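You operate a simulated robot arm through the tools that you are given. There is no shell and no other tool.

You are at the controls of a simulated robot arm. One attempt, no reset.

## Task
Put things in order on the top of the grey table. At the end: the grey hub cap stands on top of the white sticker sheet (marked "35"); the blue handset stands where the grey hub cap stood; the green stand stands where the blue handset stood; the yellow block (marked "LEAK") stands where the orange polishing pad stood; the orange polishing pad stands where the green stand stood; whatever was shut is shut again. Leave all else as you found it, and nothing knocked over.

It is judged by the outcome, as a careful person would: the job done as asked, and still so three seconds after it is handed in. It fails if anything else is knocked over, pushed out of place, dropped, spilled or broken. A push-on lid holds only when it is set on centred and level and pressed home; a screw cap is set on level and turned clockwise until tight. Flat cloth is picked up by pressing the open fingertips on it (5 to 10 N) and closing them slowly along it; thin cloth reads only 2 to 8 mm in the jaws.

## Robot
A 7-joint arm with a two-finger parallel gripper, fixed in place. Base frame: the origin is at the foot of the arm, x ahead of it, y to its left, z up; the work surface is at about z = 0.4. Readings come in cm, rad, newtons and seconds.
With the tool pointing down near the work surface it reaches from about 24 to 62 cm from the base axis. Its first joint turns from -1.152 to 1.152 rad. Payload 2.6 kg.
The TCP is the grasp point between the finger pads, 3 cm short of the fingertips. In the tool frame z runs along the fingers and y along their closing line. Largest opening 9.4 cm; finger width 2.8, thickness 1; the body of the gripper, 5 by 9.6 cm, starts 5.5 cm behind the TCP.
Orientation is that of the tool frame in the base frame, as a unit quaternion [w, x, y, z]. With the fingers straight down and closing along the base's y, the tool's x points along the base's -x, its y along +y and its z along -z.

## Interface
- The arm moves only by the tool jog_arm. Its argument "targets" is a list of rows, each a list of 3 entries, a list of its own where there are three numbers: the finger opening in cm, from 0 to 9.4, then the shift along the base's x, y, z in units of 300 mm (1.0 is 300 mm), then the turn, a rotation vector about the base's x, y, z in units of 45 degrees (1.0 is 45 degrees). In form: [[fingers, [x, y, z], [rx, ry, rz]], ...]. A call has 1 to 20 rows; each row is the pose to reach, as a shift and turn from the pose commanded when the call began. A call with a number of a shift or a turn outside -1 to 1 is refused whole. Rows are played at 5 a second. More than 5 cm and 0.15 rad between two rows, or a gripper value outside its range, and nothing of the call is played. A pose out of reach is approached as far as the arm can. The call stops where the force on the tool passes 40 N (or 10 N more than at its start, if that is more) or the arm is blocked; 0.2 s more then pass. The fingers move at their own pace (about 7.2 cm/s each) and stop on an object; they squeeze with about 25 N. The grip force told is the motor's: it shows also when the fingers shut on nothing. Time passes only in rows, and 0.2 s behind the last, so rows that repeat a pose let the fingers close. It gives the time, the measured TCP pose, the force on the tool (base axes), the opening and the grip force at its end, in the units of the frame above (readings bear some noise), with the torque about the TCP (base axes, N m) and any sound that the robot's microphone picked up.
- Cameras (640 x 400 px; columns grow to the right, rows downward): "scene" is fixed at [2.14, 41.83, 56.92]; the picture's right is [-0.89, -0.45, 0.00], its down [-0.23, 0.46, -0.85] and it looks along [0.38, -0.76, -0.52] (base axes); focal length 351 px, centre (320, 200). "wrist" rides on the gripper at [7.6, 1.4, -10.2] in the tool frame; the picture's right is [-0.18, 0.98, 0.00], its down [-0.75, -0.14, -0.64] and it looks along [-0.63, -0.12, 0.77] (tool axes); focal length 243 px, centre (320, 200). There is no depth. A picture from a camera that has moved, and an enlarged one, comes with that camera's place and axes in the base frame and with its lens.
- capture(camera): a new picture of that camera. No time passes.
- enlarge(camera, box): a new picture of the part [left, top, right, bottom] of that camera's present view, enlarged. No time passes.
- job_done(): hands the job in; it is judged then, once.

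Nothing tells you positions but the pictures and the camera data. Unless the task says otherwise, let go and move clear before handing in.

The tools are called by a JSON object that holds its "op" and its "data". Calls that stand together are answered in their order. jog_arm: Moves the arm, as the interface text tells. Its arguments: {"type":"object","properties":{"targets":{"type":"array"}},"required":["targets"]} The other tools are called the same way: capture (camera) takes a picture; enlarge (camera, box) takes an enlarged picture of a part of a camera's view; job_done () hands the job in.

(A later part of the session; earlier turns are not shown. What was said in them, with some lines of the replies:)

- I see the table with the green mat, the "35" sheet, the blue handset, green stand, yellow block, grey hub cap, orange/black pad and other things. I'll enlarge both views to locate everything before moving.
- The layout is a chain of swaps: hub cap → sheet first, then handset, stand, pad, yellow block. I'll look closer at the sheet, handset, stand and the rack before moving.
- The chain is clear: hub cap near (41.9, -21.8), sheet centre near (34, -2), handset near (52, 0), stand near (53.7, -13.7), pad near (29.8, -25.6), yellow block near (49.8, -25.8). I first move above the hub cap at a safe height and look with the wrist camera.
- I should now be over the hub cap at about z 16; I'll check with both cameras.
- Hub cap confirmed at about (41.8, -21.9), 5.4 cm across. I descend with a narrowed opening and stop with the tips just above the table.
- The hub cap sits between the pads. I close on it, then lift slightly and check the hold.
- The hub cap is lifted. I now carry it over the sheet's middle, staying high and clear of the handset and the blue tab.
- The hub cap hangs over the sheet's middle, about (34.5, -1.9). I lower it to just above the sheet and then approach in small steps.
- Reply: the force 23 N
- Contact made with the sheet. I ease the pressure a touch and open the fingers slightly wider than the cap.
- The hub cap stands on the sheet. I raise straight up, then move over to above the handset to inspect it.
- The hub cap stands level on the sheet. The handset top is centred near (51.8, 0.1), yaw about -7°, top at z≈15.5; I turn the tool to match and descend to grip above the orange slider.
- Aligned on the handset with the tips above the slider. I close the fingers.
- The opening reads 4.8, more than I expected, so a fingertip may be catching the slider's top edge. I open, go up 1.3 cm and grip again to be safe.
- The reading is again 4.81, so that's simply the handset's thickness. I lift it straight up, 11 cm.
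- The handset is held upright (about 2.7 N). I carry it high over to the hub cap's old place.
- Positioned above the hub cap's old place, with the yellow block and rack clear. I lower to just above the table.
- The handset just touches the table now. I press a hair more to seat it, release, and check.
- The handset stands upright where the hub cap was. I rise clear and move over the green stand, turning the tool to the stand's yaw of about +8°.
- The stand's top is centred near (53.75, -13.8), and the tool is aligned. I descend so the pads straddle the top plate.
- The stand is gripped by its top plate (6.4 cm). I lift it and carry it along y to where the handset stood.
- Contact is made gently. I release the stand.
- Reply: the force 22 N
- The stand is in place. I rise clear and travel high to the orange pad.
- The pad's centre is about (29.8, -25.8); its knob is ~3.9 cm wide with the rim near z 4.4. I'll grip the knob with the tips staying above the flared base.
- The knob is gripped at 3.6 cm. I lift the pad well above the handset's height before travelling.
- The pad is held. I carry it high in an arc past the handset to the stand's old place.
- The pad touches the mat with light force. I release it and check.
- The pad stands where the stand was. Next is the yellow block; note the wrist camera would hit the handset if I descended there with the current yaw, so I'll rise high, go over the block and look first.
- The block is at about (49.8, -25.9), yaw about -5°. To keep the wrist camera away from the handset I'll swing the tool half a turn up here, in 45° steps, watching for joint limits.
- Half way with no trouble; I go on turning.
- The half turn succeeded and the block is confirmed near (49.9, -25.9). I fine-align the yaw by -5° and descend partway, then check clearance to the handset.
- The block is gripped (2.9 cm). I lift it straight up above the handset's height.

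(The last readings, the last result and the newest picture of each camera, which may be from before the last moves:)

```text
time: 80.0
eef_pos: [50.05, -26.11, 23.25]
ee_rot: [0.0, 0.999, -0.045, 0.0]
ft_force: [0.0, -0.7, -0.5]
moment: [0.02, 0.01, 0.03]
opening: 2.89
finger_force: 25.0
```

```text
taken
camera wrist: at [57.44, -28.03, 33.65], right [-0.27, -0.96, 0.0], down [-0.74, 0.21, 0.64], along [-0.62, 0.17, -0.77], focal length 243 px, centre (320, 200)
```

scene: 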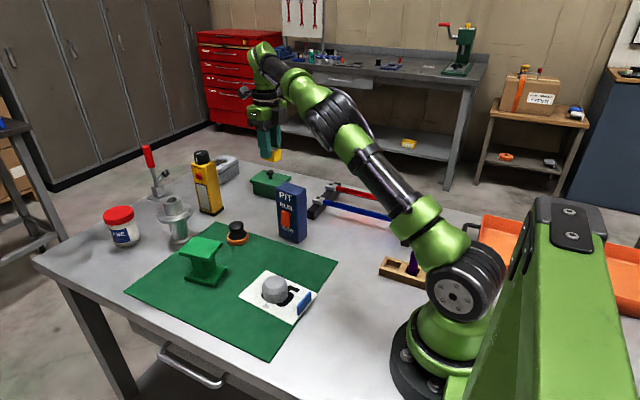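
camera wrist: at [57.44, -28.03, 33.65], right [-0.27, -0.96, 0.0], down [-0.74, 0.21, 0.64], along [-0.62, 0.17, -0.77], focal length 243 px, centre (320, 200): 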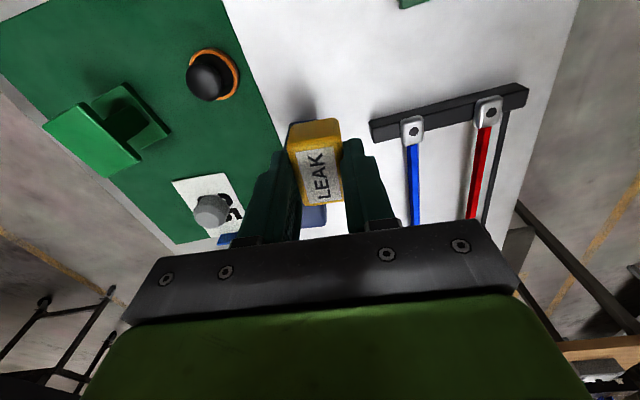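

The block is held cleanly. I carry it at this height along to the pad's old place, with a small extra turn to keep the camera away from the handset.

{"op": "jog_arm", "data": {"targets": [[1.5, [-0.07, 0, 0], [0, 0, -0.03]], [1.5, [-0.15, 0, 0], [0, 0, -0.06]], [1.5, [-0.23, 0, 0], [0, 0, -0.09]], [1.5, [-0.31, 0, 0], [0, 0, -0.12]], [1.5, [-0.39, 0, 0], [0, 0, -0.15]], [1.5, [-0.47, 0.003, 0], [0, 0, -0.18]], [1.5, [-0.55, 0.005, 0], [0, 0, -0.2]], [1.5, [-0.62, 0.006, 0], [0, 0, -0.222]], [1.5, [-0.675, 0.006, 0], [0, 0, -0.222]], [1.5, [-0.675, 0.006, 0], [0, 0, -0.222]]]}}

{"op": "capture", "data": {"camera": "scene"}}

{"op": "capture", "data": {"camera": "wrist"}}

```text
time: 82.2
eef_pos: [29.66, -25.89, 23.22]
ee_rot: [-0.001, 0.991, -0.13, -0.001]
ft_force: [-0.6, 1.0, 0.4]
moment: [-0.01, -0.01, 0.0]
opening: 2.88
finger_force: 25.0
```

```text
taken
```

scene: 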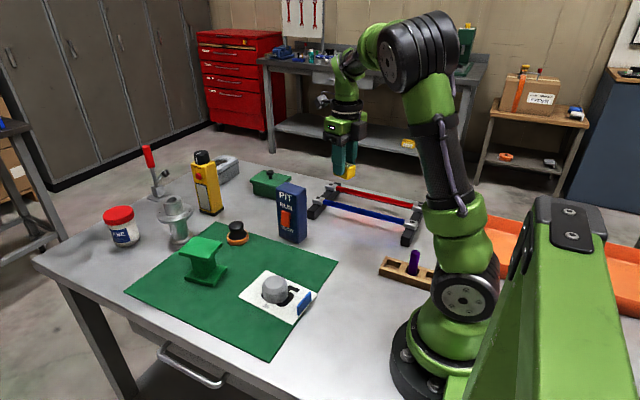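

```text
taken
camera wrist: at [36.69, -29.15, 33.67], right [-0.43, -0.9, 0.0], down [-0.69, 0.33, 0.64], along [-0.58, 0.28, -0.77], focal length 243 px, centre (320, 200)
```

wrist: 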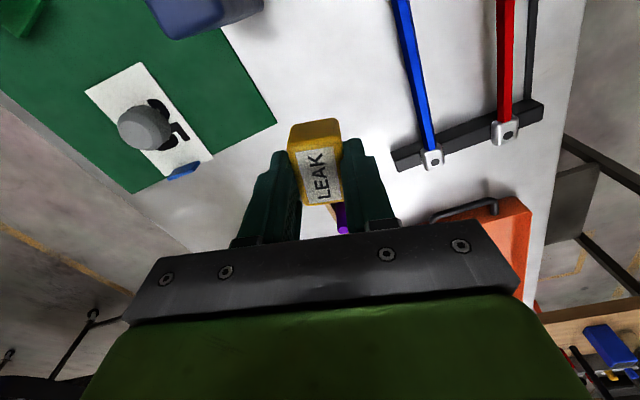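

Over the pad's old place. I lower partway and check the camera housing's clearance from the handset.

{"op": "jog_arm", "data": {"targets": [[1.5, [0, 0, -0.08], [0, 0, 0]], [1.5, [0, 0, -0.16], [0, 0, 0]], [1.5, [0, 0, -0.24], [0, 0, 0]], [1.5, [0, 0, -0.32], [0, 0, 0]], [1.5, [0, 0, -0.4], [0, 0, 0]], [1.5, [0, 0, -0.47], [0, 0, 0]], [1.5, [0, 0, -0.47], [0, 0, 0]]]}}

{"op": "enlarge", "data": {"camera": "scene", "box": [260, 100, 420, 260]}}

{"op": "capture", "data": {"camera": "wrist"}}

```text
time: 83.8
eef_pos: [29.86, -25.83, 9.14]
ee_rot: [0.0, 0.991, -0.131, -0.001]
ft_force: [0.4, 0.1, -1.3]
moment: [-0.01, -0.01, -0.02]
opening: 2.88
finger_force: 25.6
```

```text
2.50 times, centred on (340, 180) of scene
camera zoom: at [2.14, 41.83, 56.92], right [-0.89, -0.45, 0.0], down [-0.23, 0.46, -0.85], along [0.38, -0.76, -0.52], focal length 878 px, centre (270, 250)
```

zoom: 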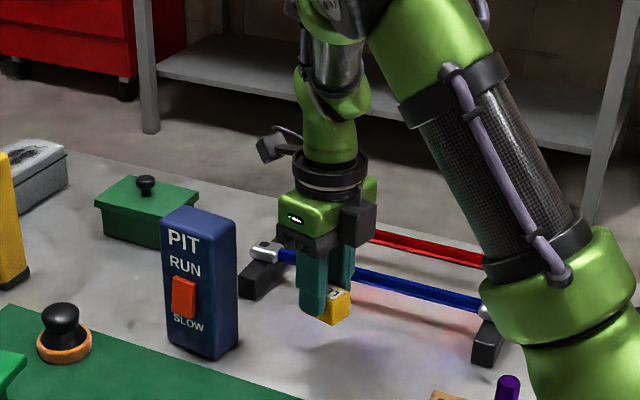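

```text
taken
camera wrist: at [36.73, -29.09, 19.51], right [-0.43, -0.9, 0.0], down [-0.69, 0.33, 0.64], along [-0.58, 0.28, -0.77], focal length 243 px, centre (320, 200)
```

wrist: 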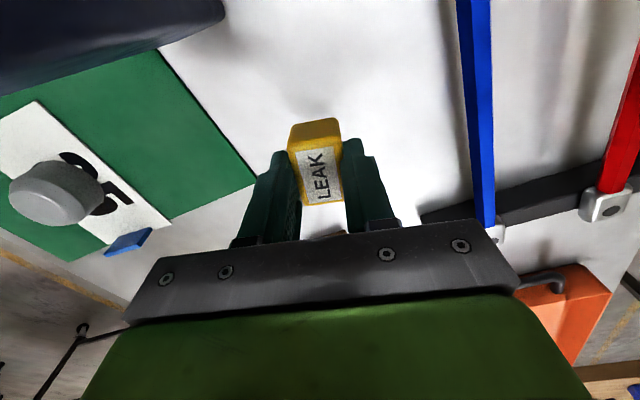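

{"op": "jog_arm", "data": {"targets": [[1.5, [0, 0, -0.05], [0, 0, 0]], [1.5, [0, 0, -0.1], [0, 0, 0]], [1.5, [0, 0, -0.135], [0, 0, 0]], [1.5, [0, 0, -0.152], [0, 0, 0]], [1.5, [0, 0, -0.152], [0, 0, 0]]]}}

{"op": "enlarge", "data": {"camera": "scene", "box": [260, 130, 420, 260]}}

```text
time: 85.0
eef_pos: [29.85, -25.94, 4.7]
ee_rot: [-0.001, 0.991, -0.131, 0.0]
ft_force: [-0.3, -0.1, 0.2]
moment: [0.01, 0.02, 0.0]
opening: 2.88
finger_force: 25.0
```

```text
3.08 times, centred on (340, 195) of scene
camera zoom: at [2.14, 41.83, 56.92], right [-0.89, -0.45, 0.0], down [-0.23, 0.46, -0.85], along [0.38, -0.76, -0.52], focal length 1081 px, centre (258, 215)
```

zoom: 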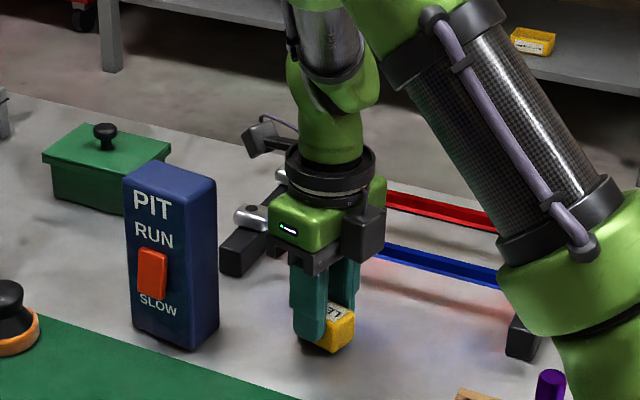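

{"op": "jog_arm", "data": {"targets": [[1.5, [0, 0, -0.005], [0, 0, 0]], [1.5, [0, 0, -0.01], [0, 0, 0]], [1.5, [0, 0, -0.014], [0, 0, 0]], [1.5, [0, 0, -0.017], [0, 0, 0]], [1.5, [0, 0, -0.017], [0, 0, 0]]]}}

```text
time: 86.2
eef_pos: [29.71, -25.83, 4.08]
ee_rot: [-0.001, 0.992, -0.13, -0.001]
ft_force: [0.2, 0.0, -0.1]
moment: [0.02, -0.01, -0.01]
opening: 2.85
finger_force: 25.3
```

{"op": "jog_arm", "data": {"targets": [[1.5, [0, 0, -0.002], [0, 0, 0]], [1.5, [0, 0, -0.004], [0, 0, 0]], [1.5, [0, 0, -0.004], [0, 0, 0]]]}}

```text
time: 87.0
eef_pos: [29.72, -25.88, 4.02]
ee_rot: [0.0, 0.992, -0.13, 0.0]
ft_force: [-2.9, 2.3, 8.6]
moment: [0.09, 0.1, 0.0]
opening: 2.87
finger_force: 25.0
```

The block touches the table lightly. I release it, check, and then rise straight up.

{"op": "jog_arm", "data": {"targets": [[3.2, [0, 0, 0.001], [0, 0, 0]], [4.2, [0, 0, 0.001], [0, 0, 0]], [5.8, [0, 0, 0.001], [0, 0, 0]], [5.8, [0, 0, 0.001], [0, 0, 0]]]}}

{"op": "capture", "data": {"camera": "wrist"}}

{"op": "enlarge", "data": {"camera": "scene", "box": [260, 130, 420, 260]}}

```text
time: 88.0
eef_pos: [29.9, -25.86, 4.02]
ee_rot: [-0.001, 0.992, -0.129, 0.0]
ft_force: [-0.7, 1.1, -0.4]
moment: [0.0, 0.02, -0.01]
opening: 5.78
finger_force: 0.1
```

```text
taken
camera wrist: at [36.69, -29.09, 14.4], right [-0.43, -0.9, 0.0], down [-0.69, 0.33, 0.64], along [-0.58, 0.28, -0.77], focal length 243 px, centre (320, 200)
```

wrist: 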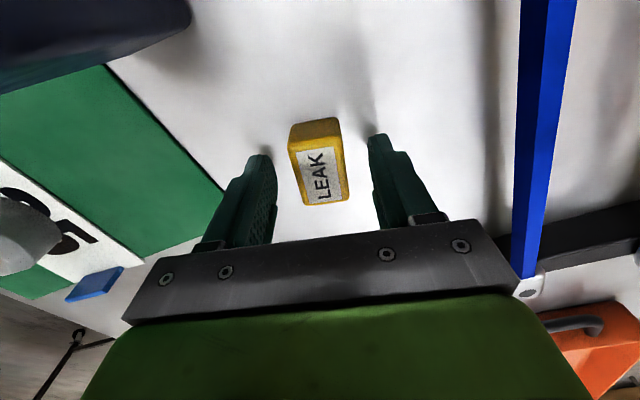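

```text
3.08 times, centred on (340, 195) of scene
camera zoom: at [2.14, 41.83, 56.92], right [-0.89, -0.45, 0.0], down [-0.23, 0.46, -0.85], along [0.38, -0.76, -0.52], focal length 1081 px, centre (258, 215)
```

zoom: 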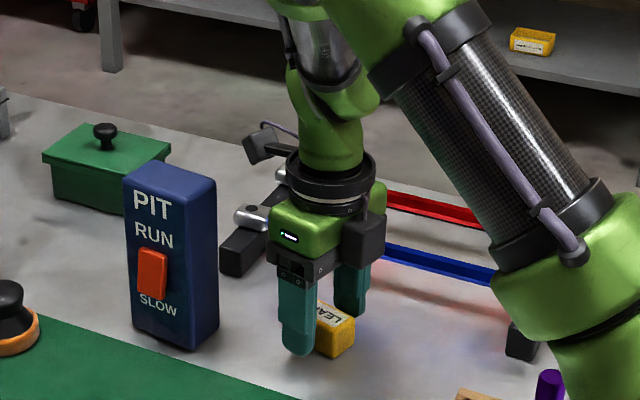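

Released and upright. I rise straight up and clear, then inspect the whole table.

{"op": "jog_arm", "data": {"targets": [[5.8, [0, 0, 0.03], [0, 0, 0]], [5.8, [0, 0, 0.1], [0, 0, 0]], [5.8, [0, 0, 0.2], [0, 0, 0]], [5.8, [0, 0, 0.3], [0, 0, 0]], [5.8, [0, 0, 0.4], [0, 0, 0]], [5.8, [0, 0, 0.5], [0, 0, 0]], [5.8, [0, 0, 0.6], [0, 0, 0]], [5.8, [0, 0, 0.7], [0, 0, 0]], [5.8, [0, 0, 0.75], [0, 0, 0]], [5.8, [0, 0, 0.75], [0, 0, 0]]]}}

{"op": "capture", "data": {"camera": "scene"}}

{"op": "enlarge", "data": {"camera": "scene", "box": [90, 140, 350, 302]}}

{"op": "enlarge", "data": {"camera": "scene", "box": [230, 150, 450, 290]}}

{"op": "capture", "data": {"camera": "wrist"}}

```text
time: 90.2
eef_pos: [29.8, -25.8, 26.53]
ee_rot: [0.0, 0.991, -0.131, -0.001]
ft_force: [-0.6, 0.0, 0.0]
moment: [0.01, -0.04, -0.03]
opening: 5.81
finger_force: 0.1
```

```text
taken
```

scene: 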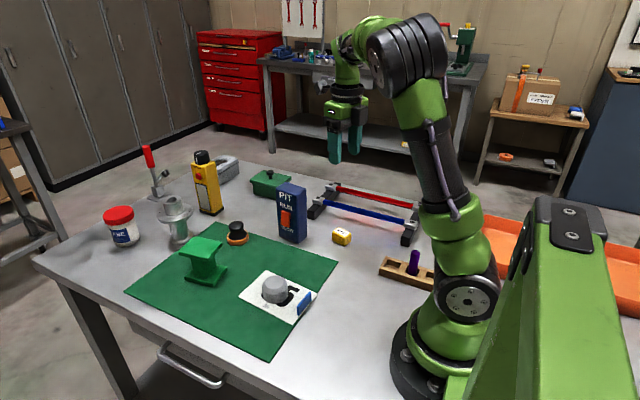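

```text
2.46 times, centred on (220, 221) of scene
camera zoom: at [2.14, 41.83, 56.92], right [-0.89, -0.45, 0.0], down [-0.23, 0.46, -0.85], along [0.38, -0.76, -0.52], focal length 864 px, centre (566, 148)
```

zoom: 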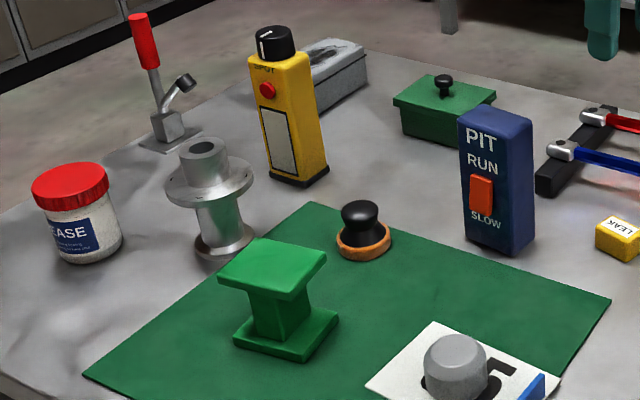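

```text
2.86 times, centred on (340, 220) of scene
camera zoom: at [2.14, 41.83, 56.92], right [-0.89, -0.45, 0.0], down [-0.23, 0.46, -0.85], along [0.38, -0.76, -0.52], focal length 1003 px, centre (263, 143)
```

zoom: 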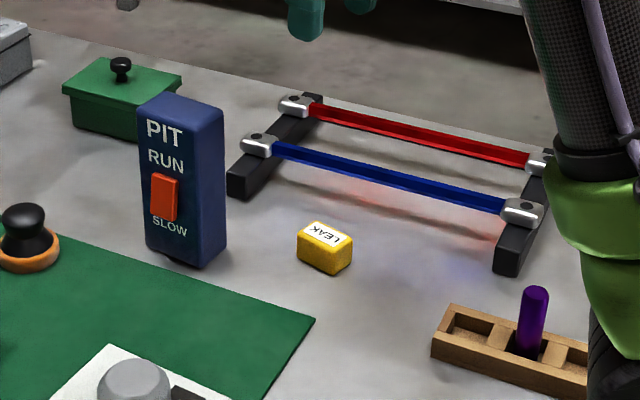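

```text
taken
camera wrist: at [36.71, -29.13, 36.92], right [-0.43, -0.9, 0.0], down [-0.69, 0.33, 0.64], along [-0.58, 0.28, -0.77], focal length 243 px, centre (320, 200)
```

wrist: 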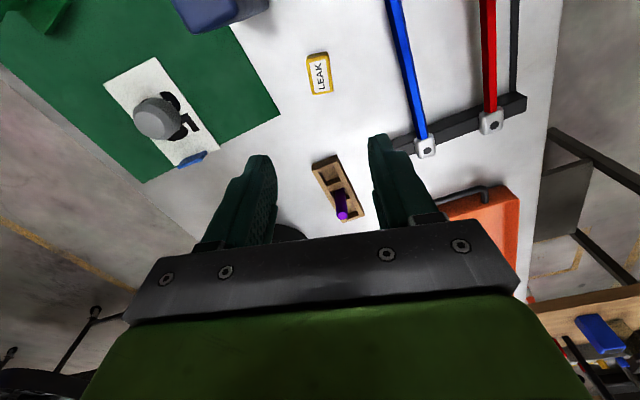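

Everything looks in place; I take a closer look at the handset's base and the hub cap to be sure both stand flat.

{"op": "enlarge", "data": {"camera": "scene", "box": [265, 175, 355, 255]}}

{"op": "enlarge", "data": {"camera": "scene", "box": [220, 250, 340, 325]}}

{"op": "enlarge", "data": {"camera": "scene", "box": [170, 205, 270, 290]}}

```text
5.00 times, centred on (310, 215) of scene
camera zoom: at [2.14, 41.83, 56.92], right [-0.89, -0.45, 0.0], down [-0.23, 0.46, -0.85], along [0.38, -0.76, -0.52], focal length 1756 px, centre (370, 125)
```

zoom: 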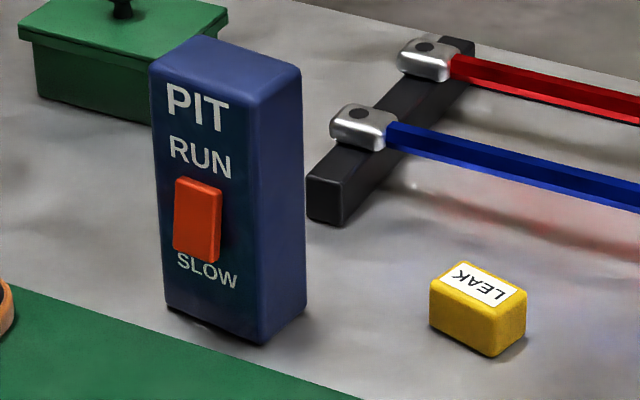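

```text
5.33 times, centred on (280, 288) of scene
camera zoom: at [2.14, 41.83, 56.92], right [-0.89, -0.45, 0.0], down [-0.23, 0.46, -0.85], along [0.38, -0.76, -0.52], focal length 1873 px, centre (533, -267)
```

zoom: 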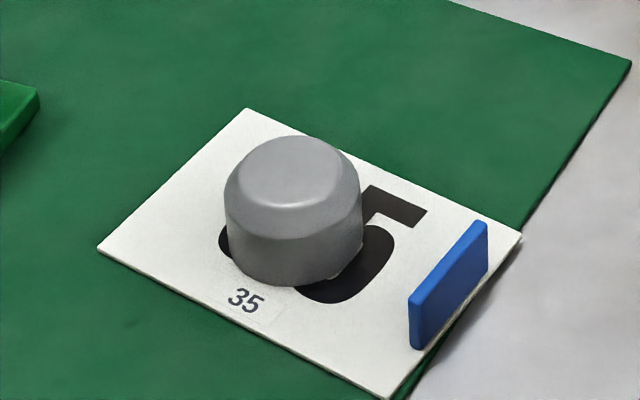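

```text
4.71 times, centred on (220, 248) of scene
camera zoom: at [2.14, 41.83, 56.92], right [-0.89, -0.45, 0.0], down [-0.23, 0.46, -0.85], along [0.38, -0.76, -0.52], focal length 1653 px, centre (791, -24)
```

zoom: 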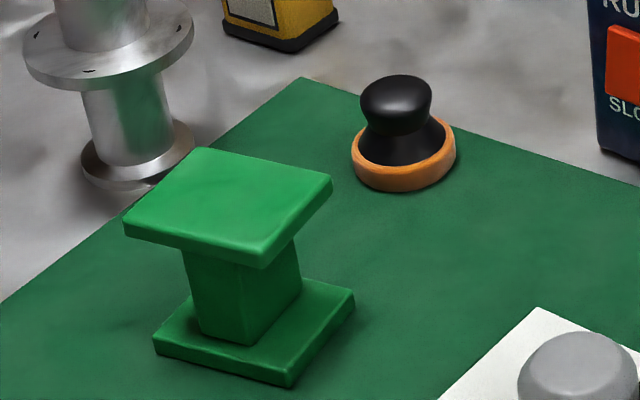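

All five items stand upright and flat: hub cap on the sheet, handset at the hub cap's place, stand at the handset's, pad at the stand's and block at the pad's. Nothing was opened, the rest is untouched and the arm is clear, so I hand in.

{"op": "job_done", "data": {}}

```text
The job is handed in.
```

I moved all five things to where you asked, and the job is handed in. In the last pictures everything stands upright and flat, and the gripper is empty and clear of the table.

| Item | Now stands |
|---|---|
| Grey hub cap | On the "35" sheet, near its middle, clear of the blue tab |
| Blue handset | Where the hub cap stood |
| Green stand | Where the handset stood |
| Orange polishing pad | Where the stand stood |
| Yellow "LEAK" block | Where the pad stood |

- **Accuracy:** by the camera, each item is within about half a centimetre of its target.
- **Block turned slightly:** the yellow block sits about 10° off its original angle. I turned it to keep the wrist camera away from the handset while setting it down.
- **Everything else:** I opened nothing, so there was nothing to shut again. I saw no other item knocked or moved.
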